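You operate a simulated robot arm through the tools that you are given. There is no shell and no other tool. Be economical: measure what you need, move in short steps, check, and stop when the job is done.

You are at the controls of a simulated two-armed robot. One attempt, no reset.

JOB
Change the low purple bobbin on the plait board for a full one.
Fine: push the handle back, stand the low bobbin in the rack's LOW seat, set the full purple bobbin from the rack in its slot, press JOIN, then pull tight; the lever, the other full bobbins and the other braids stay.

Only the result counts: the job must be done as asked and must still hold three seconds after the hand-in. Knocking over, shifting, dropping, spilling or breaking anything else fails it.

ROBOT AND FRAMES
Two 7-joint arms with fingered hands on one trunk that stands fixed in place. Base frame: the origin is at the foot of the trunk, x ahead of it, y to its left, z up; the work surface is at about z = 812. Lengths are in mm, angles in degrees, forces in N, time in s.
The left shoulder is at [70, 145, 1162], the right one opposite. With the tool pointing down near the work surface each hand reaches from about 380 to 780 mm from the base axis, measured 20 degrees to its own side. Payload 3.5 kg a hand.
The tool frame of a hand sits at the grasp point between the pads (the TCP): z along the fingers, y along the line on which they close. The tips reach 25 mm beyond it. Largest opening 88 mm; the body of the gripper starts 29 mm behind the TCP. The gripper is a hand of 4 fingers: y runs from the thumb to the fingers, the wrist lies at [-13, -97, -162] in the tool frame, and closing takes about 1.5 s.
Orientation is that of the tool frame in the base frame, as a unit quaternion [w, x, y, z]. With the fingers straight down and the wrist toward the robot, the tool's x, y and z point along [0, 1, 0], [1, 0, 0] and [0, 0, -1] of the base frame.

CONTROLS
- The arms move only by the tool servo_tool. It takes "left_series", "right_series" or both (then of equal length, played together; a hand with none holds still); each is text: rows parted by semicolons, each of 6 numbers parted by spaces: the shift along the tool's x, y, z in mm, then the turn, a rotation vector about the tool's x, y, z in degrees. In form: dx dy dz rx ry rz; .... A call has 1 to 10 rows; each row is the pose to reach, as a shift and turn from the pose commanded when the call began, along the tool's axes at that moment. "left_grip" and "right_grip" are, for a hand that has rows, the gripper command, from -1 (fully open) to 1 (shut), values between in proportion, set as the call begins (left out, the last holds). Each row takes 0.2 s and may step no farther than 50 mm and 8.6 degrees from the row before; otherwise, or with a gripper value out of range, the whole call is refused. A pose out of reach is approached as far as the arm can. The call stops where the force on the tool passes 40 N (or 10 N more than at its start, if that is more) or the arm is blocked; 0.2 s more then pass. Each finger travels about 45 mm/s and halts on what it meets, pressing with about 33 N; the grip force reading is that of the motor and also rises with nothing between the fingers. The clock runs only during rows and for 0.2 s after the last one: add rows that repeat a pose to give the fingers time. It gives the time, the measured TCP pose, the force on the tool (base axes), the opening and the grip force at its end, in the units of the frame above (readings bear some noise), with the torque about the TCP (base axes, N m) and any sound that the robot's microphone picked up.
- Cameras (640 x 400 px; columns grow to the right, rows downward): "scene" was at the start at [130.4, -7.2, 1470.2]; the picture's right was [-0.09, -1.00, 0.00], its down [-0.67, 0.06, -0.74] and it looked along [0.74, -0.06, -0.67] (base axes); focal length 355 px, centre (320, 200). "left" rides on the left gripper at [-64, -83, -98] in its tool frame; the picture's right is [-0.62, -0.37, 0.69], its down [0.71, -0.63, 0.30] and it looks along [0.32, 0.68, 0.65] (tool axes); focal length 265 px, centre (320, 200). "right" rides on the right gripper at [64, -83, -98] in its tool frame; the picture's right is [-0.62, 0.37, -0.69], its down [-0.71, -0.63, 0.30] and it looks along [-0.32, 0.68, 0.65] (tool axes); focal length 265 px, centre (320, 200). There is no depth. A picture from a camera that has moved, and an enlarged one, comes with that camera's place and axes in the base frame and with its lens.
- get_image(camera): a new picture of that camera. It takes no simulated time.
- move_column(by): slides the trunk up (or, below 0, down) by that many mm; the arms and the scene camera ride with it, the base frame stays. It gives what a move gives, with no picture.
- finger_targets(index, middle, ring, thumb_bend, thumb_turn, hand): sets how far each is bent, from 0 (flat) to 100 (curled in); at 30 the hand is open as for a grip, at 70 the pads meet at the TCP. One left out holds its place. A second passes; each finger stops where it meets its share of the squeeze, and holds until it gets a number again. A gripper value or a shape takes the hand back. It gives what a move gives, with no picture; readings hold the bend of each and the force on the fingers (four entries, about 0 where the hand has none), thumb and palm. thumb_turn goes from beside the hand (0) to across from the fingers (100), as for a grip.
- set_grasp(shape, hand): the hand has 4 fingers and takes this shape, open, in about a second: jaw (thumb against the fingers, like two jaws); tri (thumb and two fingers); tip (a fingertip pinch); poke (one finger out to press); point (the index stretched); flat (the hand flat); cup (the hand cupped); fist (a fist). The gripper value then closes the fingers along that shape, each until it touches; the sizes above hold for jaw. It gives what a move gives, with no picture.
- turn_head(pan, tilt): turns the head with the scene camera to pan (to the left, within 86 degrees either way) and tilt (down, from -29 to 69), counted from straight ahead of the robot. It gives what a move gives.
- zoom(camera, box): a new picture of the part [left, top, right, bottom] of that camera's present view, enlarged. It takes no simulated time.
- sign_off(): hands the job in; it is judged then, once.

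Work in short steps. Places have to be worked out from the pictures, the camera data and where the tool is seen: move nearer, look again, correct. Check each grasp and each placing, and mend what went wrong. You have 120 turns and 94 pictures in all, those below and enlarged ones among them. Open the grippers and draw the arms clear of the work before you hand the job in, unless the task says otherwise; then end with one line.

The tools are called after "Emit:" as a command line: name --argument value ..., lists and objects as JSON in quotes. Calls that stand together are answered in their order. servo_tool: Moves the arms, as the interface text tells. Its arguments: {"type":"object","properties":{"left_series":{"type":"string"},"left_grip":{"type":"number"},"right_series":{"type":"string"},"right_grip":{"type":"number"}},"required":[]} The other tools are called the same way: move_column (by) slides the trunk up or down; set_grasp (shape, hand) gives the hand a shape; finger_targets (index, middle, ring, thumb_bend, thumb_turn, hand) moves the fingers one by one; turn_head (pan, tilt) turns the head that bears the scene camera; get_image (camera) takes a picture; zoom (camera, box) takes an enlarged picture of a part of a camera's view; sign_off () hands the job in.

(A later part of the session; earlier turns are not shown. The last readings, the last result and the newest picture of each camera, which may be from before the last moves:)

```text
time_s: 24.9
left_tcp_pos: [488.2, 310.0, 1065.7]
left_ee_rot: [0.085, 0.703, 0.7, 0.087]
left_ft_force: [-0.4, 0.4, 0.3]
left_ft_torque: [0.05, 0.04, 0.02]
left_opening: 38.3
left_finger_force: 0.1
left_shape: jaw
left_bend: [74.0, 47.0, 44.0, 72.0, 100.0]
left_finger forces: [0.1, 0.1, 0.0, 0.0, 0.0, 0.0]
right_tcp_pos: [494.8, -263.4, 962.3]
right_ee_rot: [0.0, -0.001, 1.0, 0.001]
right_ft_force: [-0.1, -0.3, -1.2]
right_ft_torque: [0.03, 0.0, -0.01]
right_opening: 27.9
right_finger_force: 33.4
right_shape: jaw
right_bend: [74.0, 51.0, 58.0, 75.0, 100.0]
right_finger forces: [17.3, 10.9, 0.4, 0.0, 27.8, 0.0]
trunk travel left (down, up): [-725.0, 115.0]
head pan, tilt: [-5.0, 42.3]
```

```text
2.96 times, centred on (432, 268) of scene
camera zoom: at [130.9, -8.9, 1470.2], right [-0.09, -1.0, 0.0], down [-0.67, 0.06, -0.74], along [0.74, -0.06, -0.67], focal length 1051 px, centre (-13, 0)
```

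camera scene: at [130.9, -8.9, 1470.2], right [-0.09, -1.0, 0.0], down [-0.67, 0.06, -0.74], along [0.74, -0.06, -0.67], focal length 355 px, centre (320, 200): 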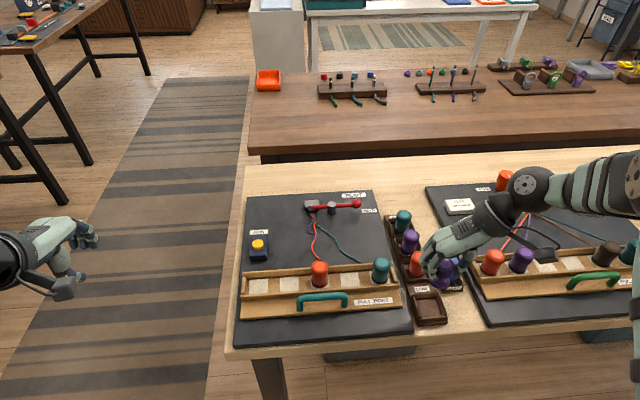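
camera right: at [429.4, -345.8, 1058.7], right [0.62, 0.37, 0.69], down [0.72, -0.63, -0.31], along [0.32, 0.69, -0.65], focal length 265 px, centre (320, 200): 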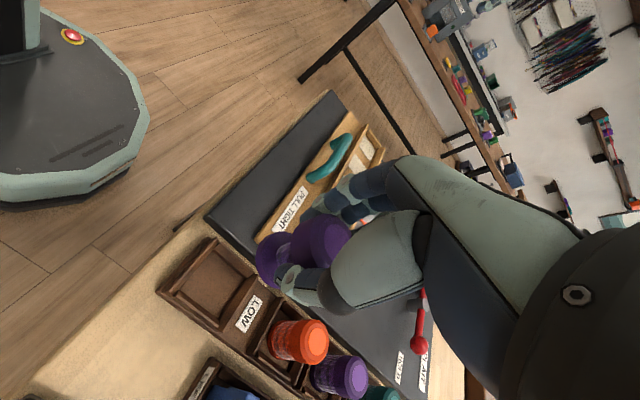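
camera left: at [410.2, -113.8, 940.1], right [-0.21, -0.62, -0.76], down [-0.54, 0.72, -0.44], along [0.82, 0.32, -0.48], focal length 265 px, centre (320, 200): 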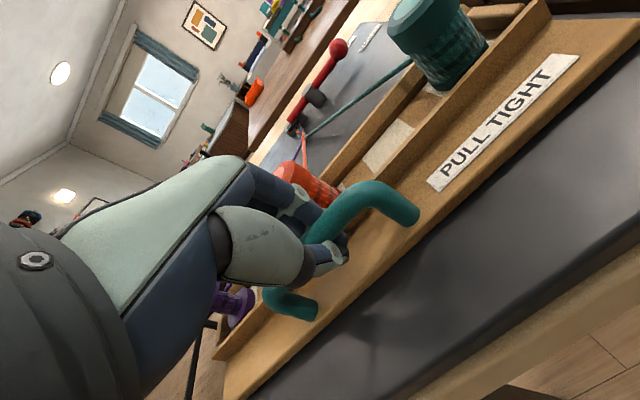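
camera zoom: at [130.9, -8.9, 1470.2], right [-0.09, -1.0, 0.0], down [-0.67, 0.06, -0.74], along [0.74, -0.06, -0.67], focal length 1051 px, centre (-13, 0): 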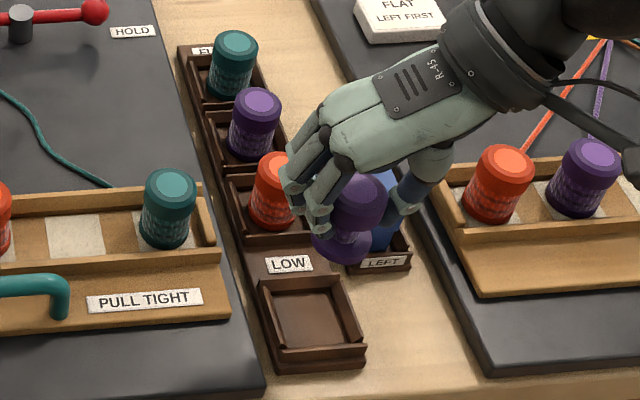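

Seat floor centre comes out at (499, −264.5) from both views. I shift there and lower to just above the seat.

Emit:
servo_tool --right_series "-5 -2 20 0 0 0; -5 -2 45 0 0 0; -5 -2 70 0 0 0; -5 -2 70 0 0 0; -5 -2 70 0 0 0"

Emit:
zoom --camera "scene" --box '[370, 230, 495, 335]'

Emit:
zoom --camera "right" --box '[180, 180, 420, 330]'

```text
time_s: 26.1
left_tcp_pos: [489.1, 312.1, 1065.9]
left_ee_rot: [0.085, 0.704, 0.7, 0.087]
left_ft_force: [0.0, 0.5, -0.3]
left_ft_torque: [0.01, 0.0, 0.0]
left_opening: 38.2
left_finger_force: 0.0
left_shape: jaw
left_bend: [74.0, 47.0, 44.0, 72.0, 100.0]
left_finger forces: [0.0, 0.0, 0.1, 0.1, 0.0, 0.0]
right_tcp_pos: [495.6, -260.9, 893.5]
right_ee_rot: [-0.001, 0.0, 1.0, 0.0]
right_ft_force: [0.4, 0.2, -0.5]
right_ft_torque: [0.0, 0.01, -0.03]
right_opening: 27.9
right_finger_force: 33.2
right_shape: jaw
right_bend: [74.0, 51.0, 58.0, 75.0, 100.0]
right_finger forces: [17.1, 11.0, 0.4, 0.1, 27.8, 0.0]
trunk travel left (down, up): [-725.0, 115.0]
head pan, tilt: [-5.0, 42.3]
```

```text
3.81 times, centred on (432, 282) of scene
camera zoom: at [130.5, -7.2, 1470.2], right [-0.09, -1.0, 0.0], down [-0.67, 0.06, -0.74], along [0.74, -0.06, -0.67], focal length 1351 px, centre (-109, -114)
```

zoom: 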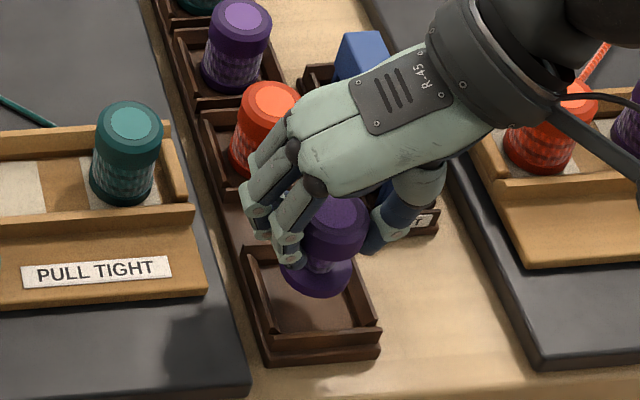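

```text
2.67 times, centred on (300, 255) of right
camera zoom: at [431.7, -344.5, 990.3], right [0.62, 0.37, 0.69], down [0.71, -0.63, -0.3], along [0.32, 0.68, -0.65], focal length 708 px, centre (373, 53)
```

zoom: 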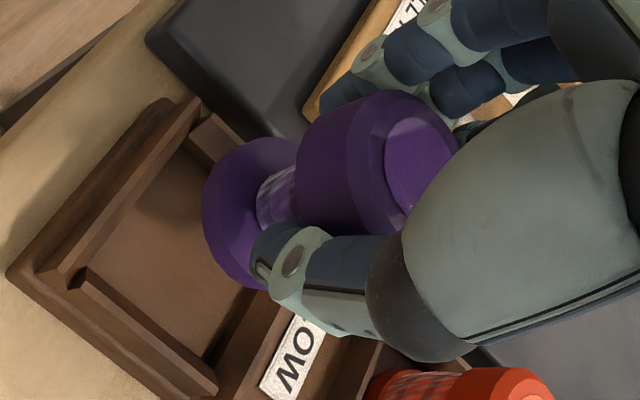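

The held flange still sits a few mm short of the seat centre (about +4.5 in x, −2 in y). I correct and lower gently until contact.

Emit:
servo_tool --right_series "-4.5 -2 0 0 0 0; -4.5 -2 5 0 0 0; -4.5 -2 10 0 0 0; -4.5 -2 14 0 0 0; -4.5 -2 14 0 0 0"

Emit:
zoom --camera "scene" --box '[370, 230, 495, 335]'

Emit:
zoom --camera "right" --box '[180, 180, 420, 330]'

```text
time_s: 27.3
left_tcp_pos: [488.5, 313.2, 1065.0]
left_ee_rot: [0.086, 0.703, 0.7, 0.086]
left_ft_force: [0.4, 1.0, 0.0]
left_ft_torque: [0.04, 0.04, 0.02]
left_opening: 38.6
left_finger_force: 0.0
left_shape: jaw
left_bend: [74.0, 47.0, 44.0, 72.0, 100.0]
left_finger forces: [0.0, 0.0, 0.0, 0.0, 0.0, 0.0]
right_tcp_pos: [504.1, -264.1, 880.3]
right_ee_rot: [0.0, 0.0, 1.0, 0.0]
right_ft_force: [0.4, -0.4, -0.9]
right_ft_torque: [0.01, -0.03, -0.01]
right_opening: 28.1
right_finger_force: 33.5
right_shape: jaw
right_bend: [74.0, 51.0, 58.0, 75.0, 100.0]
right_finger forces: [17.2, 10.9, 0.5, 0.0, 27.7, 0.1]
trunk travel left (down, up): [-725.0, 115.0]
head pan, tilt: [-5.0, 42.3]
```

```text
3.81 times, centred on (432, 282) of scene
camera zoom: at [130.4, -7.1, 1470.2], right [-0.09, -1.0, 0.0], down [-0.67, 0.06, -0.74], along [0.74, -0.06, -0.67], focal length 1351 px, centre (-109, -114)
```

zoom: 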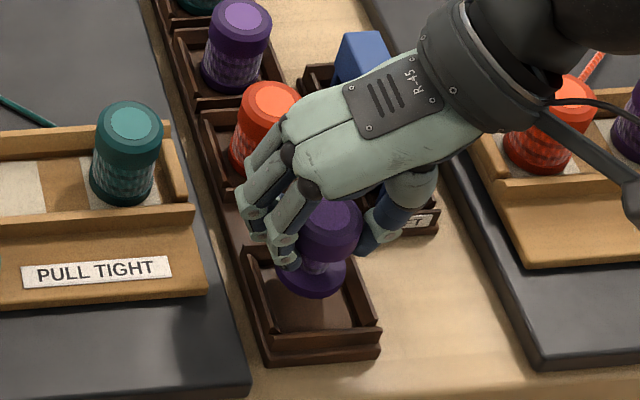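

```text
2.67 times, centred on (300, 255) of right
camera zoom: at [439.0, -346.8, 977.2], right [0.62, 0.37, 0.69], down [0.71, -0.63, -0.3], along [0.32, 0.68, -0.65], focal length 708 px, centre (373, 53)
```

zoom: 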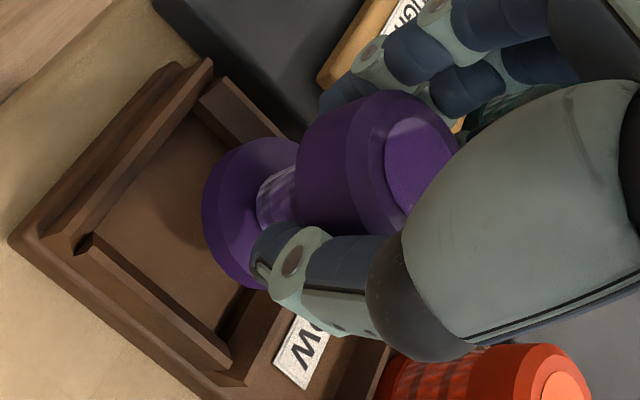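

Accounting for the rim hiding part of the floor, the seat centre averages (497, −265) while the bobbin is at about (502.5, −265.5). I move −5.5 mm in x and lower until it touches.

Emit:
servo_tool --right_series "5.5 0.5 0 0 0 0; 5.5 0.5 3 0 0 0; 5.5 0.5 6 0 0 0; 5.5 0.5 9 0 0 0; 5.5 0.5 9 0 0 0"

Emit:
zoom --camera "scene" --box '[370, 230, 495, 335]'

Emit:
zoom --camera "right" --box '[180, 180, 420, 330]'

```text
time_s: 28.5
left_tcp_pos: [487.9, 310.6, 1066.4]
left_ee_rot: [0.086, 0.704, 0.7, 0.088]
left_ft_force: [0.0, 0.1, 0.6]
left_ft_torque: [0.0, -0.01, 0.01]
left_opening: 38.4
left_finger_force: 0.1
left_shape: jaw
left_bend: [74.0, 47.0, 44.0, 72.0, 100.0]
left_finger forces: [0.0, 0.1, 0.0, 0.0, 0.1, 0.1]
right_tcp_pos: [498.0, -264.1, 870.3]
right_ee_rot: [-0.001, 0.0, 1.0, 0.001]
right_ft_force: [0.0, -0.6, -1.5]
right_ft_torque: [-0.02, -0.02, 0.02]
right_opening: 27.7
right_finger_force: 33.0
right_shape: jaw
right_bend: [74.0, 51.0, 58.0, 75.0, 100.0]
right_finger forces: [17.2, 11.0, 0.4, 0.0, 27.8, 0.1]
trunk travel left (down, up): [-725.0, 115.0]
head pan, tilt: [-5.0, 42.3]
```

```text
3.81 times, centred on (432, 282) of scene
camera zoom: at [130.5, -7.2, 1470.2], right [-0.09, -1.0, 0.0], down [-0.67, 0.06, -0.74], along [0.74, -0.06, -0.67], focal length 1351 px, centre (-109, -114)
```

zoom: 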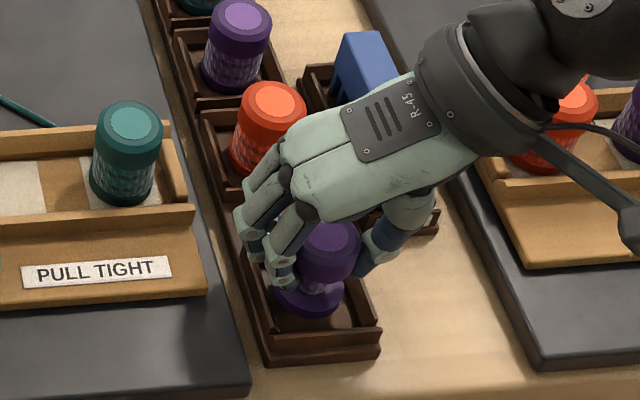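

```text
2.67 times, centred on (300, 255) of right
camera zoom: at [433.5, -346.2, 966.9], right [0.62, 0.37, 0.69], down [0.71, -0.63, -0.3], along [0.32, 0.68, -0.65], focal length 708 px, centre (373, 53)
```

zoom: 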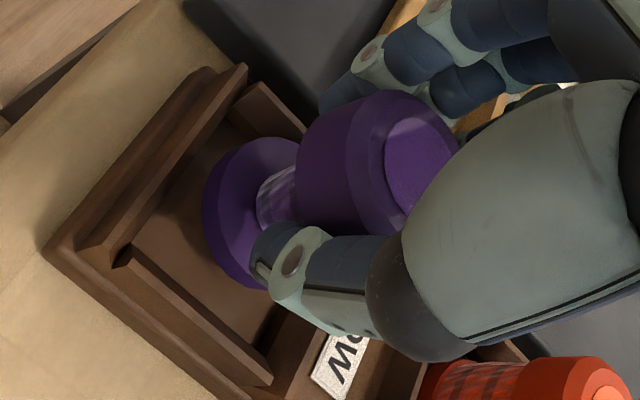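

The flange is inside the rim outline and still free. I continue down in 2 mm rows watching for contact.

Emit:
servo_tool --right_series "0 0 2 0 0 0; 0 0 4 0 0 0; 0 0 6 0 0 0; 0 0 6 0 0 0"

```text
time_s: 29.5
left_tcp_pos: [488.0, 313.1, 1065.9]
left_ee_rot: [0.086, 0.704, 0.7, 0.087]
left_ft_force: [-0.5, 0.2, -0.4]
left_ft_torque: [-0.01, 0.0, 0.01]
left_opening: 38.4
left_finger_force: 0.0
left_shape: jaw
left_bend: [74.0, 47.0, 44.0, 72.0, 100.0]
left_finger forces: [0.0, 0.0, 0.0, 0.0, 0.0, 0.1]
right_tcp_pos: [498.5, -264.6, 865.8]
right_ee_rot: [0.0, 0.0, 1.0, 0.0]
right_ft_force: [-0.7, -0.4, -1.0]
right_ft_torque: [0.02, -0.03, -0.01]
right_opening: 27.8
right_finger_force: 32.8
right_shape: jaw
right_bend: [74.0, 51.0, 58.0, 75.0, 100.0]
right_finger forces: [17.1, 11.1, 0.4, 0.0, 27.8, 0.0]
trunk travel left (down, up): [-725.0, 115.0]
head pan, tilt: [-5.0, 42.3]
```

No contact yet at z≈866; I go down a further 6 mm.

Emit:
servo_tool --right_series "0 0 2 0 0 0; 0 0 4 0 0 0; 0 0 6 0 0 0; 0 0 6 0 0 0"

Emit:
zoom --camera "scene" --box '[370, 230, 495, 335]'

Emit:
zoom --camera "right" --box '[180, 180, 420, 330]'

```text
time_s: 30.5
left_tcp_pos: [487.9, 312.6, 1065.6]
left_ee_rot: [0.086, 0.704, 0.7, 0.087]
left_ft_force: [0.7, -0.5, 0.4]
left_ft_torque: [0.01, -0.04, 0.04]
left_opening: 38.1
left_finger_force: 0.0
left_shape: jaw
left_bend: [74.0, 47.0, 44.0, 72.0, 100.0]
left_finger forces: [0.1, 0.1, 0.1, 0.0, 0.0, 0.1]
right_tcp_pos: [498.9, -261.7, 859.4]
right_ee_rot: [0.001, -0.001, 1.0, 0.0]
right_ft_force: [0.3, -2.2, 8.8]
right_ft_torque: [0.05, -0.04, -0.03]
right_opening: 28.1
right_finger_force: 33.2
right_shape: jaw
right_bend: [74.0, 51.0, 58.0, 75.0, 100.0]
right_finger forces: [17.4, 10.9, 0.5, 0.0, 29.8, 0.0]
trunk travel left (down, up): [-725.0, 115.0]
head pan, tilt: [-5.0, 42.3]
```

```text
3.81 times, centred on (432, 282) of scene
camera zoom: at [129.4, -7.0, 1470.4], right [-0.09, -1.0, 0.0], down [-0.67, 0.06, -0.74], along [0.74, -0.06, -0.67], focal length 1351 px, centre (-109, -114)
```

zoom: 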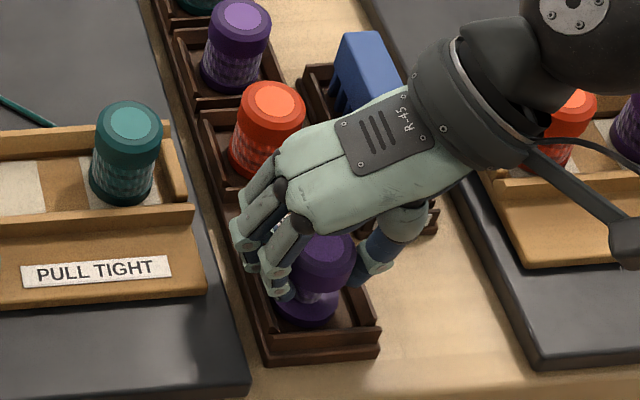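

```text
2.67 times, centred on (300, 255) of right
camera zoom: at [432.9, -346.0, 956.6], right [0.62, 0.37, 0.69], down [0.72, -0.63, -0.3], along [0.33, 0.68, -0.65], focal length 708 px, centre (373, 53)
```

zoom: 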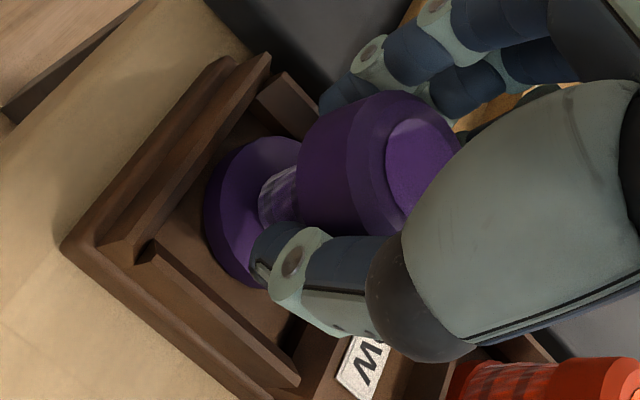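

About 9 N of upward contact: the flange is on the seat floor. I open just a little so the fingers don't press on the rim, and check.

Emit:
servo_tool --right_series "0 0 0 0 0 0; 0 0 -1 0 0 0; 0 0 -1 0 0 0; 0 0 -1 0 0 0" --right_grip 0.1

Emit:
zoom --camera "scene" --box '[370, 230, 495, 335]'

```text
time_s: 31.5
left_tcp_pos: [487.1, 312.3, 1066.0]
left_ee_rot: [0.085, 0.704, 0.7, 0.087]
left_ft_force: [-0.5, -0.2, 0.0]
left_ft_torque: [-0.03, -0.04, 0.0]
left_opening: 38.4
left_finger_force: 0.0
left_shape: jaw
left_bend: [74.0, 47.0, 44.0, 72.0, 100.0]
left_finger forces: [0.1, 0.1, 0.0, 0.0, 0.0, 0.0]
right_tcp_pos: [499.2, -264.0, 858.6]
right_ee_rot: [0.001, 0.0, 1.0, 0.0]
right_ft_force: [0.4, -0.7, 0.2]
right_ft_torque: [-0.04, 0.02, 0.0]
right_opening: 39.3
right_finger_force: 0.1
right_shape: jaw
right_bend: [74.0, 47.0, 43.0, 71.0, 100.0]
right_finger forces: [0.0, 0.1, 0.0, 0.1, 0.0, 0.1]
trunk travel left (down, up): [-725.0, 115.0]
head pan, tilt: [-5.0, 42.3]
```

```text
3.81 times, centred on (432, 282) of scene
camera zoom: at [130.5, -7.1, 1470.2], right [-0.09, -1.0, 0.0], down [-0.67, 0.06, -0.74], along [0.74, -0.06, -0.67], focal length 1351 px, centre (-109, -114)
```

zoom: 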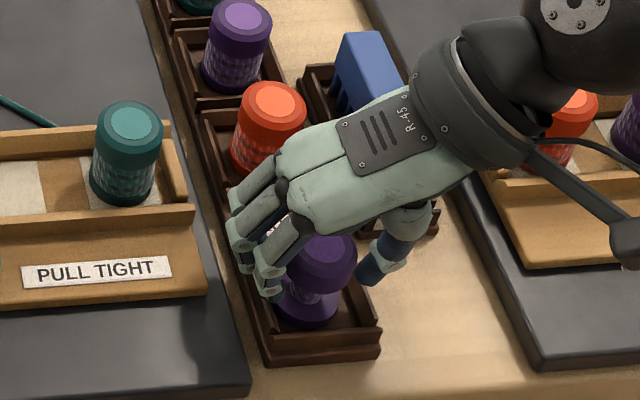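

Released with no residual force and the bobbin stands upright. I widen a touch more and lift straight up.

Emit:
servo_tool --right_series "0 0 0 0 0 0; 0 0 -5 0 0 0; 0 0 -20 0 0 0; 0 0 -45 0 0 0; 0 0 -80 0 0 0; 0 0 -110 0 0 0; 0 0 -110 0 0 0" --right_grip -0.2

Emit:
zoom --camera "scene" --box '[370, 200, 495, 335]'

Emit:
get_image --camera "right"

```text
time_s: 33.1
left_tcp_pos: [488.8, 313.1, 1065.4]
left_ee_rot: [0.086, 0.704, 0.7, 0.086]
left_ft_force: [-0.2, -0.4, 0.4]
left_ft_torque: [-0.04, 0.0, 0.04]
left_opening: 38.4
left_finger_force: 0.0
left_shape: jaw
left_bend: [74.0, 47.0, 44.0, 72.0, 100.0]
left_finger forces: [0.1, 0.1, 0.0, 0.0, 0.0, 0.1]
right_tcp_pos: [498.8, -267.1, 970.1]
right_ee_rot: [-0.001, 0.0, 1.0, 0.0]
right_ft_force: [0.5, 0.8, -0.4]
right_ft_torque: [0.04, 0.0, -0.01]
right_opening: 52.3
right_finger_force: 0.1
right_shape: jaw
right_bend: [29.0, 41.0, 37.0, 65.0, 100.0]
right_finger forces: [0.0, 0.0, 0.0, 0.1, 0.0, 0.1]
trunk travel left (down, up): [-725.0, 115.0]
head pan, tilt: [-5.0, 42.3]
```

```text
2.96 times, centred on (432, 268) of scene
camera zoom: at [130.9, -7.5, 1470.1], right [-0.09, -1.0, 0.0], down [-0.67, 0.06, -0.74], along [0.74, -0.06, -0.67], focal length 1051 px, centre (-13, 0)
```

zoom: 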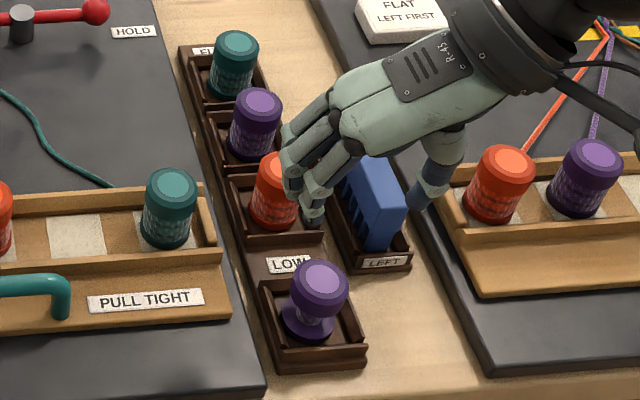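

```text
51 pictures are left
camera right: at [433.5, -349.7, 1067.7], right [0.62, 0.37, 0.69], down [0.71, -0.63, -0.31], along [0.32, 0.68, -0.65], focal length 265 px, centre (320, 200)
```

right: 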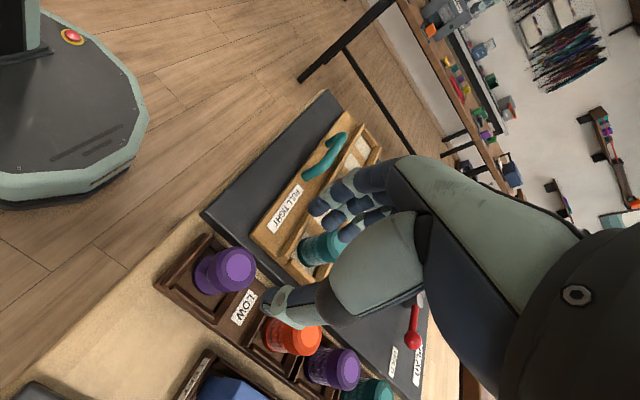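

The low bobbin stands squarely in the LOW seat. The full purple one computes to about (657, −264), top z≈863; I move above it.

Emit:
servo_tool --right_series "-40 1 0 0 0 0; -80 2 0 0 0 0; -120 2 0 0 0 0; -158 2 0 0 0 0; -158 2 20 0 0 0; -158 2 40 0 0 0; -158 2 40 0 0 0"

Emit:
get_image --camera "right"

Emit:
zoom --camera "scene" --box '[370, 190, 495, 295]'

```text
time_s: 34.7
left_tcp_pos: [487.1, 311.9, 1065.4]
left_ee_rot: [0.086, 0.704, 0.7, 0.086]
left_ft_force: [0.1, -0.2, 0.1]
left_ft_torque: [-0.02, 0.0, -0.01]
left_opening: 38.3
left_finger_force: 0.0
left_shape: jaw
left_bend: [74.0, 47.0, 44.0, 72.0, 100.0]
left_finger forces: [0.0, 0.0, 0.1, 0.0, 0.1, 0.0]
right_tcp_pos: [631.2, -248.2, 949.5]
right_ee_rot: [0.0, -0.001, 1.0, -0.001]
right_ft_force: [-0.2, 0.5, 0.3]
right_ft_torque: [0.0, -0.02, -0.02]
right_opening: 52.3
right_finger_force: 0.1
right_shape: jaw
right_bend: [29.0, 41.0, 37.0, 65.0, 100.0]
right_finger forces: [0.1, 0.0, 0.1, 0.1, 0.0, 0.0]
right hand out of reach, approached as far as the arm can: row 4, 5, 6, 7
trunk travel left (down, up): [-725.0, 115.0]
head pan, tilt: [-5.0, 42.3]
```

```text
50 pictures are left
camera right: at [565.6, -331.2, 1046.2], right [0.62, 0.37, 0.69], down [0.71, -0.63, -0.3], along [0.32, 0.68, -0.65], focal length 265 px, centre (320, 200)
```

right: 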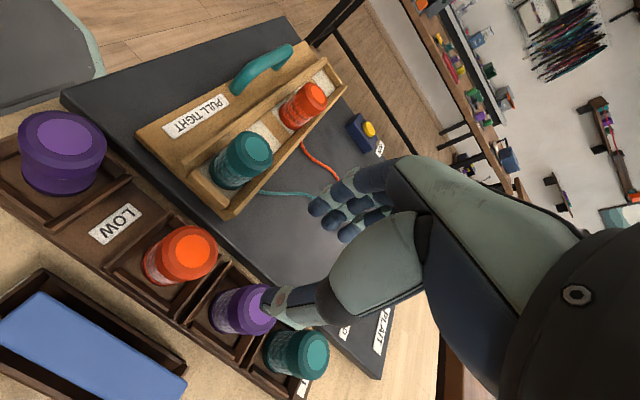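

```text
3.81 times, centred on (432, 242) of scene
camera zoom: at [130.5, -6.2, 1470.2], right [-0.09, -1.0, 0.0], down [-0.67, 0.06, -0.74], along [0.74, -0.06, -0.67], focal length 1351 px, centre (-109, 38)
```

zoom: 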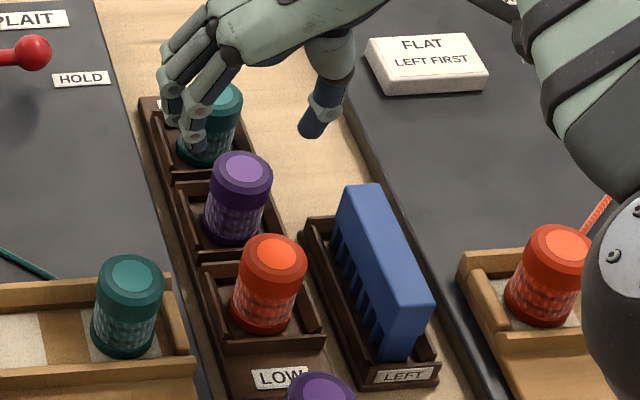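

That orientation can't reach x=657. The rack pitch is about 65 mm, so closing along x (default yaw, wrist toward robot) fits between the neighbours; I rotate back, staying high.

Emit:
servo_tool --right_series "10 -2 -15 0 0 8.5; 20 -4 -30 0 0 17; 30 -6 -40 0 0 25.5; 30 -8 -40 0 0 34; 30 -10 -40 0 0 42.5; 30 -12 -40 0 0 51; 30 -14 -40 0 0 59.5; 30 -16 -40 0 0 68; 30 -16 -40 0 0 76.5; 30 -16 -40 0 0 85"

```text
time_s: 36.9
left_tcp_pos: [487.3, 313.1, 1065.0]
left_ee_rot: [0.086, 0.703, 0.7, 0.087]
left_ft_force: [0.5, -0.6, -0.4]
left_ft_torque: [-0.03, -0.02, 0.03]
left_opening: 38.4
left_finger_force: 0.0
left_shape: jaw
left_bend: [74.0, 47.0, 44.0, 72.0, 100.0]
left_finger forces: [0.0, 0.0, 0.1, 0.1, 0.0, 0.1]
right_tcp_pos: [596.8, -263.2, 990.6]
right_ee_rot: [0.0, 0.677, 0.736, -0.001]
right_ft_force: [-0.8, -0.2, -0.4]
right_ft_torque: [-0.01, 0.02, 0.02]
right_opening: 52.6
right_finger_force: 0.0
right_shape: jaw
right_bend: [29.0, 41.0, 37.0, 65.0, 100.0]
right_finger forces: [0.1, 0.1, 0.0, 0.0, 0.0, 0.1]
trunk travel left (down, up): [-725.0, 115.0]
head pan, tilt: [-5.0, 42.3]
```

Now I finish the turn and move to a hover above the full purple bobbin at (657, −264, 930).

Emit:
servo_tool --right_series "-2 20 0 0 0 2; -4 40 10 0 0 4; -6 60 30 0 0 5; -6 60 60 0 0 5; -6 60 60 0 0 5; -6 60 60 0 0 5"

Emit:
get_image --camera "right"

Emit:
zoom --camera "scene" --box '[370, 190, 495, 295]'

```text
time_s: 38.3
left_tcp_pos: [487.3, 311.9, 1065.2]
left_ee_rot: [0.086, 0.703, 0.7, 0.086]
left_ft_force: [-0.6, 0.1, -0.4]
left_ft_torque: [0.01, 0.03, 0.01]
left_opening: 38.4
left_finger_force: 0.1
left_shape: jaw
left_bend: [74.0, 47.0, 44.0, 72.0, 100.0]
left_finger forces: [0.1, 0.1, 0.1, 0.1, 0.0, 0.0]
right_tcp_pos: [656.9, -264.2, 929.8]
right_ee_rot: [0.0, 0.707, 0.707, 0.0]
right_ft_force: [0.1, -0.2, 0.3]
right_ft_torque: [0.01, -0.02, 0.02]
right_opening: 52.6
right_finger_force: 0.0
right_shape: jaw
right_bend: [29.0, 41.0, 37.0, 65.0, 100.0]
right_finger forces: [0.0, 0.0, 0.0, 0.1, 0.0, 0.1]
trunk travel left (down, up): [-725.0, 115.0]
head pan, tilt: [-5.0, 42.3]
```

```text
48 pictures are left
camera right: at [572.2, -198.9, 1027.1], right [0.37, -0.62, 0.69], down [-0.63, -0.71, -0.3], along [0.68, -0.32, -0.65], focal length 265 px, centre (320, 200)
```

right: 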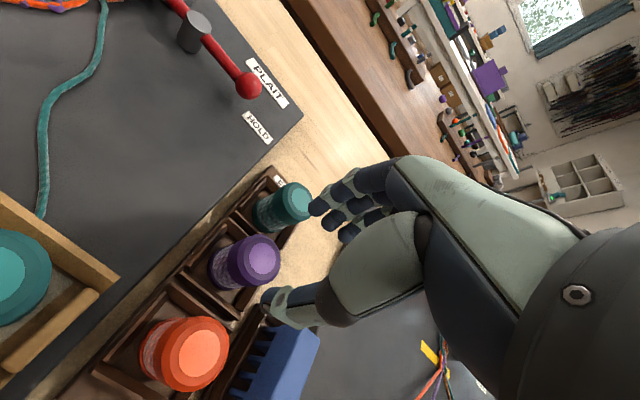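

```text
3.81 times, centred on (432, 242) of scene
camera zoom: at [130.4, -7.1, 1470.2], right [-0.09, -1.0, 0.0], down [-0.67, 0.06, -0.74], along [0.74, -0.06, -0.67], focal length 1351 px, centre (-109, 38)
```

zoom: 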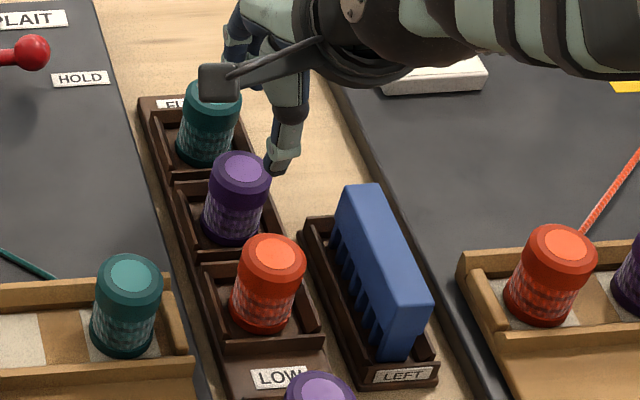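

Aligned to within ~2 mm: target (659, −264.5). I descend to z≈859 between the neighbours.

Emit:
servo_tool --right_series "0 2 20 0 0 0; 0 2 40 0 0 0; 0 2 55 0 0 0; 0 2 55 0 0 0"

Emit:
zoom --camera "right" --box '[160, 140, 480, 340]'

```text
time_s: 39.3
left_tcp_pos: [487.3, 312.5, 1065.7]
left_ee_rot: [0.086, 0.703, 0.7, 0.087]
left_ft_force: [0.4, 0.0, -0.2]
left_ft_torque: [0.03, 0.01, 0.0]
left_opening: 38.3
left_finger_force: 0.0
left_shape: jaw
left_bend: [74.0, 47.0, 44.0, 72.0, 100.0]
left_finger forces: [0.0, 0.0, 0.1, 0.0, 0.0, 0.0]
right_tcp_pos: [658.2, -263.2, 877.0]
right_ee_rot: [0.0, 0.707, 0.707, 0.0]
right_ft_force: [0.2, 0.3, 0.0]
right_ft_torque: [0.03, -0.01, 0.0]
right_opening: 52.6
right_finger_force: 0.0
right_shape: jaw
right_bend: [29.0, 41.0, 37.0, 65.0, 100.0]
right_finger forces: [0.0, 0.1, 0.0, 0.0, 0.0, 0.0]
trunk travel left (down, up): [-725.0, 115.0]
head pan, tilt: [-5.0, 42.3]
```

```text
2.00 times, centred on (320, 240) of right
camera zoom: at [574.0, -197.5, 973.7], right [0.37, -0.62, 0.69], down [-0.63, -0.71, -0.3], along [0.68, -0.32, -0.65], focal length 531 px, centre (320, 120)
```

zoom: 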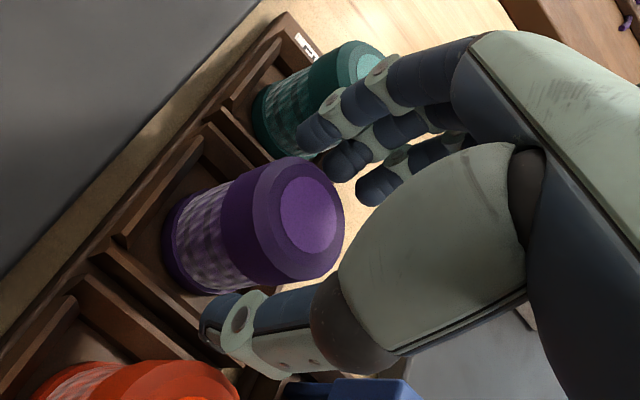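

Fingers are between purple and teal, thumb between purple and orange. I go down the last 18 mm and close.

Emit:
servo_tool --right_series "0 1 9 0 0 0; 0 1 18 0 0 0; 0 1 18 0 0 0"

Emit:
servo_tool --right_series "0 0 0 0 0 0; 0 0 0 0 0 0; 0 0 0 0 0 0; 0 0 0 0 0 0; 0 0 0 0 0 0; 0 0 0 0 0 0" --right_grip 1

Emit:
zoom --camera "right" --box '[160, 140, 480, 340]'

```text
time_s: 40.1
left_tcp_pos: [486.9, 310.9, 1065.3]
left_ee_rot: [0.086, 0.704, 0.7, 0.087]
left_ft_force: [0.4, 0.3, -0.6]
left_ft_torque: [-0.01, -0.01, 0.0]
left_opening: 38.5
left_finger_force: 0.1
left_shape: jaw
left_bend: [74.0, 47.0, 44.0, 72.0, 100.0]
left_finger forces: [0.0, 0.1, 0.0, 0.1, 0.0, 0.0]
right_tcp_pos: [658.5, -263.1, 858.0]
right_ee_rot: [0.0, 0.707, 0.707, 0.0]
right_ft_force: [-0.3, 0.2, -1.6]
right_ft_torque: [0.02, 0.04, 0.01]
right_opening: 52.6
right_finger_force: 0.0
right_shape: jaw
right_bend: [29.0, 41.0, 37.0, 65.0, 100.0]
right_finger forces: [0.0, 0.3, 0.0, 0.0, 0.0, 0.1]
trunk travel left (down, up): [-725.0, 115.0]
head pan, tilt: [-5.0, 42.3]
```

```text
time_s: 41.5
left_tcp_pos: [487.7, 312.8, 1065.2]
left_ee_rot: [0.085, 0.703, 0.7, 0.087]
left_ft_force: [0.4, 0.3, 0.5]
left_ft_torque: [-0.02, 0.01, 0.0]
left_opening: 38.5
left_finger_force: 0.0
left_shape: jaw
left_bend: [74.0, 47.0, 44.0, 72.0, 100.0]
left_finger forces: [0.0, 0.0, 0.0, 0.0, 0.0, 0.1]
right_tcp_pos: [659.6, -263.4, 857.9]
right_ee_rot: [0.0, 0.707, 0.708, 0.001]
right_ft_force: [-0.3, -0.5, 0.5]
right_ft_torque: [0.01, 0.0, 0.01]
right_opening: 28.1
right_finger_force: 33.0
right_shape: jaw
right_bend: [74.0, 52.0, 58.0, 75.0, 100.0]
right_finger forces: [17.6, 10.7, 0.1, 0.0, 27.7, 0.0]
trunk travel left (down, up): [-725.0, 115.0]
head pan, tilt: [-5.0, 42.3]
```

```text
2.00 times, centred on (320, 240) of right
camera zoom: at [575.4, -198.1, 955.0], right [0.37, -0.62, 0.69], down [-0.63, -0.71, -0.3], along [0.68, -0.32, -0.65], focal length 531 px, centre (320, 120)
```

zoom: 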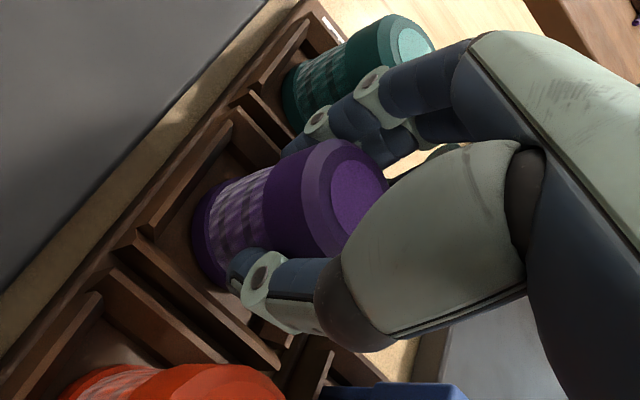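

Identical grip reading to before (28 mm, 28 N). I lift straight up 100 mm and check.

Emit:
servo_tool --right_series "0 0 -8 0 0 0; 0 0 -20 0 0 0; 0 0 -50 0 0 0; 0 0 -90 0 0 0; 0 0 -130 0 0 0; 0 0 -130 0 0 0"

Emit:
get_image --camera "scene"

```text
time_s: 42.9
left_tcp_pos: [489.2, 312.1, 1064.9]
left_ee_rot: [0.086, 0.703, 0.7, 0.087]
left_ft_force: [0.4, -1.1, 0.3]
left_ft_torque: [-0.01, 0.0, -0.01]
left_opening: 38.3
left_finger_force: 0.1
left_shape: jaw
left_bend: [74.0, 47.0, 44.0, 72.0, 100.0]
left_finger forces: [0.0, 0.1, 0.1, 0.0, 0.1, 0.0]
right_tcp_pos: [663.4, -262.5, 991.4]
right_ee_rot: [0.0, 0.707, 0.707, -0.001]
right_ft_force: [-0.1, 0.2, 0.0]
right_ft_torque: [0.01, 0.0, 0.0]
right_opening: 28.0
right_finger_force: 33.0
right_shape: jaw
right_bend: [74.0, 52.0, 58.0, 75.0, 100.0]
right_finger forces: [17.6, 10.9, 0.0, 0.0, 27.8, 0.0]
trunk travel left (down, up): [-725.0, 115.0]
head pan, tilt: [-5.0, 42.3]
```

```text
44 pictures are left
camera scene: at [131.2, -7.5, 1470.1], right [-0.09, -1.0, 0.0], down [-0.67, 0.06, -0.74], along [0.74, -0.06, -0.67], focal length 355 px, centre (320, 200)
```

scene: 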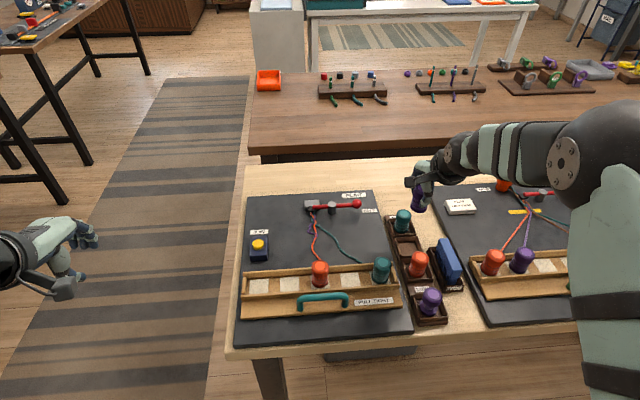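

The full purple bobbin is out cleanly. I carry it toward the empty slot while turning to the y-closing orientation.

Emit:
servo_tool --right_series "30 -8 0 0 0 -8.5; 60 -20 0 0 0 -17; 90 -32 0 0 0 -25.5; 120 -44 0 0 0 -34; 150 -56 0 0 0 -42.5; 180 -68 0 0 0 -51; 210 -76 0 0 0 -59.5; 245 -82 0 0 0 -68; 280 -85 0 0 0 -76.5; 315 -88 0 0 0 -85"

Emit:
servo_tool --right_series "0 10 10 0 0 -2; 0 20 20 0 0 -4; 0 30 30 0 0 -5; 0 30 30 0 0 -5"

Emit:
zoom --camera "scene" --box '[220, 210, 345, 310]'

Emit:
get_image --camera "right"

```text
time_s: 45.1
left_tcp_pos: [488.0, 312.6, 1065.1]
left_ee_rot: [0.086, 0.704, 0.699, 0.086]
left_ft_force: [-0.2, 0.9, 0.1]
left_ft_torque: [0.0, 0.02, 0.0]
left_opening: 38.3
left_finger_force: 0.1
left_shape: jaw
left_bend: [74.0, 47.0, 44.0, 72.0, 100.0]
left_finger forces: [0.1, 0.0, 0.0, 0.0, 0.0, 0.1]
right_tcp_pos: [571.5, 52.4, 984.9]
right_ee_rot: [-0.001, 0.043, 0.999, -0.001]
right_ft_force: [-1.1, 0.3, -1.0]
right_ft_torque: [-0.03, 0.04, 0.01]
right_opening: 28.1
right_finger_force: 33.0
right_shape: jaw
right_bend: [74.0, 52.0, 58.0, 75.0, 100.0]
right_finger forces: [17.4, 11.2, 0.0, 0.0, 27.7, 0.0]
trunk travel left (down, up): [-725.0, 115.0]
head pan, tilt: [-5.0, 42.3]
```

```text
time_s: 46.1
left_tcp_pos: [488.4, 312.7, 1065.8]
left_ee_rot: [0.086, 0.704, 0.7, 0.087]
left_ft_force: [-0.3, 0.5, -0.1]
left_ft_torque: [0.01, -0.03, 0.01]
left_opening: 38.2
left_finger_force: 0.2
left_shape: jaw
left_bend: [74.0, 47.0, 44.0, 72.0, 100.0]
left_finger forces: [0.0, 0.0, 0.1, 0.0, 0.1, 0.0]
right_tcp_pos: [573.8, 80.8, 958.8]
right_ee_rot: [0.0, 0.0, 1.0, 0.0]
right_ft_force: [0.2, -0.3, -0.8]
right_ft_torque: [0.02, -0.02, 0.03]
right_opening: 28.1
right_finger_force: 33.2
right_shape: jaw
right_bend: [74.0, 52.0, 58.0, 75.0, 100.0]
right_finger forces: [17.3, 11.1, 0.0, 0.0, 27.7, 0.0]
trunk travel left (down, up): [-725.0, 115.0]
head pan, tilt: [-5.0, 42.3]
```

```text
4.00 times, centred on (282, 260) of scene
camera zoom: at [130.5, -7.1, 1470.2], right [-0.09, -1.0, 0.0], down [-0.67, 0.06, -0.74], along [0.74, -0.06, -0.67], focal length 1418 px, centre (470, -40)
```

zoom: 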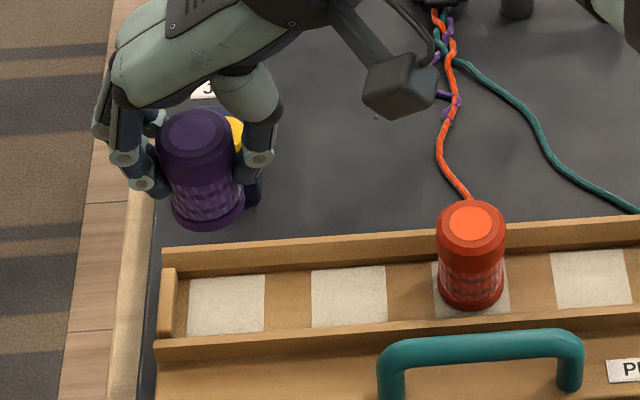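

```text
42 pictures are left
camera right: at [509.5, -1.0, 1054.8], right [0.62, 0.37, 0.69], down [0.71, -0.63, -0.3], along [0.32, 0.68, -0.65], focal length 265 px, centre (320, 200)
```

right: 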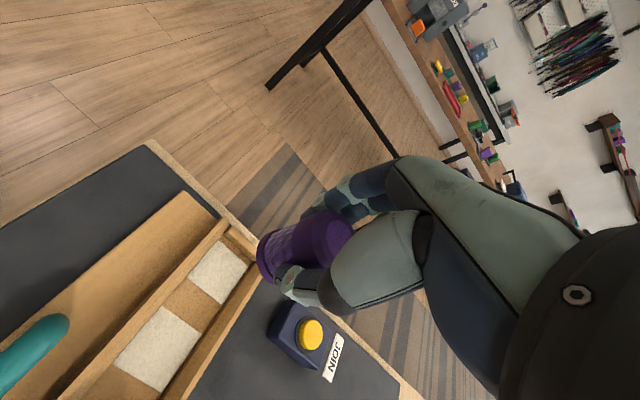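

Slot patch centre ≈ (569–571, 83), matching where the low bobbin stood (TCP 571, 82.3, 877). I correct slightly and lower to z≈892.

Emit:
servo_tool --right_series "1 1 22 0 0 0; 2 1 44 0 0 0; 2 1 66 0 0 0; 2 1 66 0 0 0; 2 1 66 0 0 0"

Emit:
zoom --camera "scene" --box '[220, 210, 345, 310]'

Emit:
zoom --camera "right" --box '[160, 170, 400, 320]'

```text
time_s: 47.3
left_tcp_pos: [488.5, 312.7, 1064.6]
left_ee_rot: [0.085, 0.703, 0.701, 0.086]
left_ft_force: [0.1, 0.1, -0.8]
left_ft_torque: [0.01, -0.03, 0.0]
left_opening: 38.4
left_finger_force: 0.1
left_shape: jaw
left_bend: [74.0, 47.0, 44.0, 72.0, 100.0]
left_finger forces: [0.0, 0.1, 0.1, 0.0, 0.0, 0.1]
right_tcp_pos: [571.9, 83.5, 892.4]
right_ee_rot: [0.0, 0.0, 1.0, 0.0]
right_ft_force: [0.2, 0.5, -1.1]
right_ft_torque: [0.0, -0.02, -0.01]
right_opening: 27.9
right_finger_force: 32.8
right_shape: jaw
right_bend: [74.0, 52.0, 58.0, 75.0, 100.0]
right_finger forces: [17.4, 11.1, 0.0, 0.0, 27.8, 0.1]
trunk travel left (down, up): [-725.0, 115.0]
head pan, tilt: [-5.0, 42.3]
```

```text
4.00 times, centred on (282, 260) of scene
camera zoom: at [130.5, -7.0, 1470.2], right [-0.09, -1.0, 0.0], down [-0.67, 0.06, -0.74], along [0.74, -0.06, -0.67], focal length 1418 px, centre (470, -40)
```

zoom: 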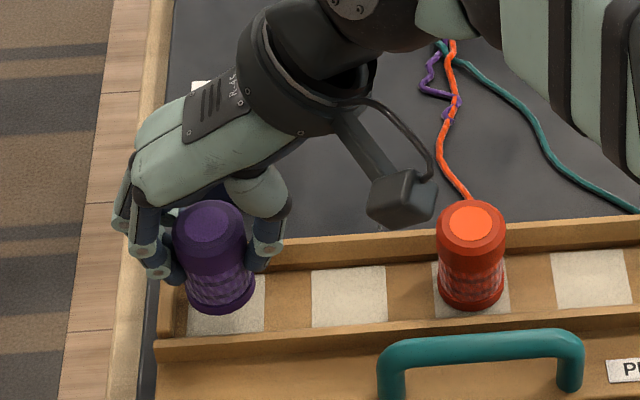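

```text
2.67 times, centred on (280, 245) of right
camera zoom: at [506.7, 0.7, 989.1], right [0.62, 0.37, 0.69], down [0.71, -0.63, -0.3], along [0.32, 0.68, -0.65], focal length 708 px, centre (427, 80)
```

zoom: 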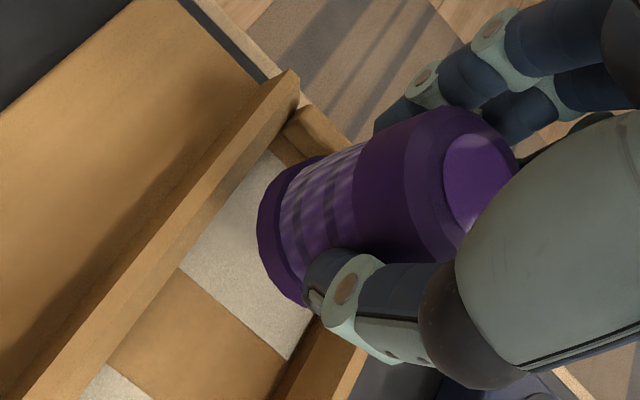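

Compared to the seated low bobbin's image, I need about +1.5 mm x, −1 mm y. I correct and lower toward contact (expected near z≈877).

Emit:
servo_tool --right_series "-1.5 -1 0 0 0 0; -1.5 -1 5 0 0 0; -1.5 -1 10 0 0 0; -1.5 -1 13 0 0 0; -1.5 -1 15 0 0 0; -1.5 -1 15 0 0 0"

Emit:
zoom --camera "scene" --box '[220, 230, 320, 310]'

```text
time_s: 48.7
left_tcp_pos: [488.1, 312.3, 1066.0]
left_ee_rot: [0.086, 0.704, 0.7, 0.087]
left_ft_force: [0.0, -0.1, 0.4]
left_ft_torque: [0.0, 0.01, 0.02]
left_opening: 38.2
left_finger_force: 0.1
left_shape: jaw
left_bend: [74.0, 47.0, 44.0, 72.0, 100.0]
left_finger forces: [0.1, 0.0, 0.0, 0.0, 0.1, 0.0]
right_tcp_pos: [573.5, 81.2, 877.3]
right_ee_rot: [0.0, 0.0, 1.0, 0.001]
right_ft_force: [-0.8, 0.4, -0.3]
right_ft_torque: [0.01, 0.02, -0.01]
right_opening: 28.2
right_finger_force: 33.5
right_shape: jaw
right_bend: [74.0, 52.0, 58.0, 75.0, 100.0]
right_finger forces: [17.5, 11.1, 0.0, 0.0, 27.7, 0.0]
trunk travel left (down, up): [-725.0, 115.0]
head pan, tilt: [-5.0, 42.3]
```

```text
5.00 times, centred on (270, 270) of scene
camera zoom: at [130.5, -7.0, 1470.2], right [-0.09, -1.0, 0.0], down [-0.67, 0.06, -0.74], along [0.74, -0.06, -0.67], focal length 1773 px, centre (570, -150)
```

zoom: 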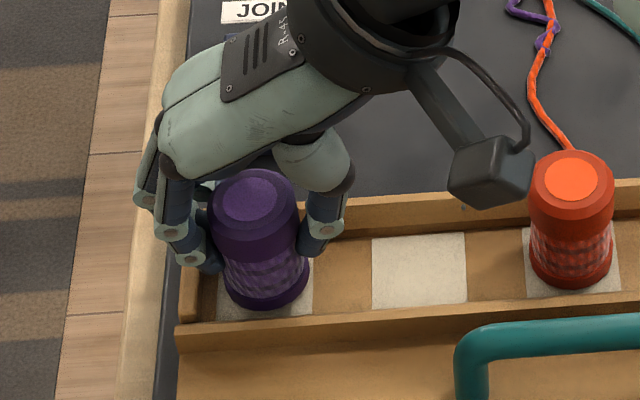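

The picture nearly matches the seated pose; still about 2 mm to go. I lower further to touch.

Emit:
servo_tool --right_series "0 0 1.5 0 0 0; 0 0 3 0 0 0; 0 0 3 0 0 0"

```text
time_s: 49.5
left_tcp_pos: [487.7, 311.7, 1066.0]
left_ee_rot: [0.087, 0.703, 0.7, 0.087]
left_ft_force: [-0.5, 0.1, 0.0]
left_ft_torque: [0.0, -0.01, 0.01]
left_opening: 38.6
left_finger_force: 0.1
left_shape: jaw
left_bend: [74.0, 47.0, 44.0, 72.0, 100.0]
left_finger forces: [0.0, 0.0, 0.1, 0.0, 0.1, 0.0]
right_tcp_pos: [573.9, 81.1, 873.8]
right_ee_rot: [0.0, -0.001, 1.0, 0.0]
right_ft_force: [-0.5, -1.2, 2.0]
right_ft_torque: [0.0, -0.01, 0.01]
right_opening: 28.5
right_finger_force: 33.6
right_shape: jaw
right_bend: [74.0, 52.0, 58.0, 75.0, 100.0]
right_finger forces: [17.6, 11.1, 0.1, 0.1, 28.2, 0.1]
trunk travel left (down, up): [-725.0, 115.0]
head pan, tilt: [-5.0, 42.3]
```

Light contact (2 N, up from −1). One more millimetre to confirm, then look.

Emit:
servo_tool --right_series "0 0 1 0 0 0; 0 0 1 0 0 0; 0 0 1 0 0 0"

Emit:
zoom --camera "right" --box '[160, 170, 400, 320]'

```text
time_s: 50.3
left_tcp_pos: [486.1, 311.9, 1066.1]
left_ee_rot: [0.086, 0.703, 0.7, 0.088]
left_ft_force: [0.4, -0.3, 0.0]
left_ft_torque: [0.02, -0.03, -0.01]
left_opening: 38.5
left_finger_force: 0.0
left_shape: jaw
left_bend: [74.0, 47.0, 44.0, 72.0, 100.0]
left_finger forces: [0.0, 0.0, 0.0, 0.1, 0.1, 0.0]
right_tcp_pos: [574.1, 81.0, 873.4]
right_ee_rot: [0.001, 0.0, 1.0, -0.001]
right_ft_force: [-0.6, -0.8, 4.7]
right_ft_torque: [0.04, 0.04, 0.0]
right_opening: 28.4
right_finger_force: 33.3
right_shape: jaw
right_bend: [74.0, 52.0, 58.0, 75.0, 100.0]
right_finger forces: [17.4, 10.9, 0.1, 0.1, 28.7, 0.1]
trunk travel left (down, up): [-725.0, 115.0]
head pan, tilt: [-5.0, 42.3]
```

```text
2.67 times, centred on (280, 245) of right
camera zoom: at [508.9, -1.0, 970.3], right [0.62, 0.37, 0.69], down [0.71, -0.63, -0.3], along [0.32, 0.68, -0.65], focal length 708 px, centre (427, 80)
```

zoom: 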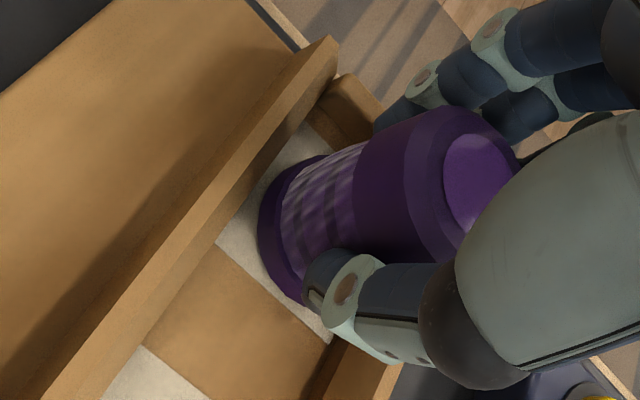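

Contact confirmed (~5.5 N change) and flange on the patch. I release gently and lift clear.

Emit:
servo_tool --right_series "0 0 0 0 0 0; 0 0 -0.5 0 0 0; 0 0 -1 0 0 0; 0 0 -1 0 0 0" --right_grip 0.1

Emit:
servo_tool --right_series "0 0 0 0 0 0; 0 0 -5 0 0 0; 0 0 -20 0 0 0; 0 0 -45 0 0 0; 0 0 -80 0 0 0; 0 0 -110 0 0 0; 0 0 -110 0 0 0" --right_grip -0.2

Emit:
zoom --camera "scene" --box '[220, 210, 345, 310]'

```text
time_s: 51.3
left_tcp_pos: [487.9, 311.9, 1066.5]
left_ee_rot: [0.085, 0.703, 0.7, 0.086]
left_ft_force: [0.5, 0.1, 0.5]
left_ft_torque: [0.01, -0.01, 0.01]
left_opening: 38.4
left_finger_force: 0.1
left_shape: jaw
left_bend: [74.0, 47.0, 44.0, 72.0, 100.0]
left_finger forces: [0.0, 0.0, 0.0, 0.0, 0.0, 0.1]
right_tcp_pos: [574.3, 82.6, 873.3]
right_ee_rot: [0.0, 0.0, 1.0, 0.0]
right_ft_force: [-1.5, -0.5, -0.3]
right_ft_torque: [-0.01, -0.02, 0.01]
right_opening: 39.2
right_finger_force: 0.1
right_shape: jaw
right_bend: [74.0, 47.0, 43.0, 71.0, 100.0]
right_finger forces: [0.1, 0.1, 0.0, 0.0, 0.0, 0.1]
trunk travel left (down, up): [-725.0, 115.0]
head pan, tilt: [-5.0, 42.3]
```

```text
time_s: 52.9
left_tcp_pos: [488.4, 311.7, 1066.7]
left_ee_rot: [0.086, 0.704, 0.7, 0.086]
left_ft_force: [0.4, 0.4, 0.9]
left_ft_torque: [-0.01, -0.01, 0.0]
left_opening: 38.4
left_finger_force: 0.0
left_shape: jaw
left_bend: [74.0, 47.0, 44.0, 72.0, 100.0]
left_finger forces: [0.0, 0.0, 0.0, 0.0, 0.0, 0.1]
right_tcp_pos: [574.8, 82.8, 980.9]
right_ee_rot: [-0.001, 0.0, 1.0, 0.0]
right_ft_force: [0.5, -0.5, 0.3]
right_ft_torque: [0.0, -0.01, -0.03]
right_opening: 52.6
right_finger_force: 0.1
right_shape: jaw
right_bend: [29.0, 41.0, 37.0, 65.0, 100.0]
right_finger forces: [0.1, 0.0, 0.0, 0.1, 0.0, 0.0]
trunk travel left (down, up): [-725.0, 115.0]
head pan, tilt: [-5.0, 42.3]
```

```text
4.00 times, centred on (282, 260) of scene
camera zoom: at [130.8, -7.1, 1470.1], right [-0.09, -1.0, 0.0], down [-0.67, 0.06, -0.74], along [0.74, -0.06, -0.67], focal length 1418 px, centre (470, -40)
```

zoom: 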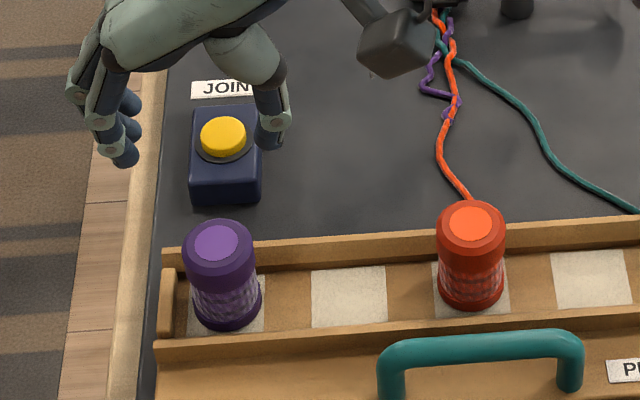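

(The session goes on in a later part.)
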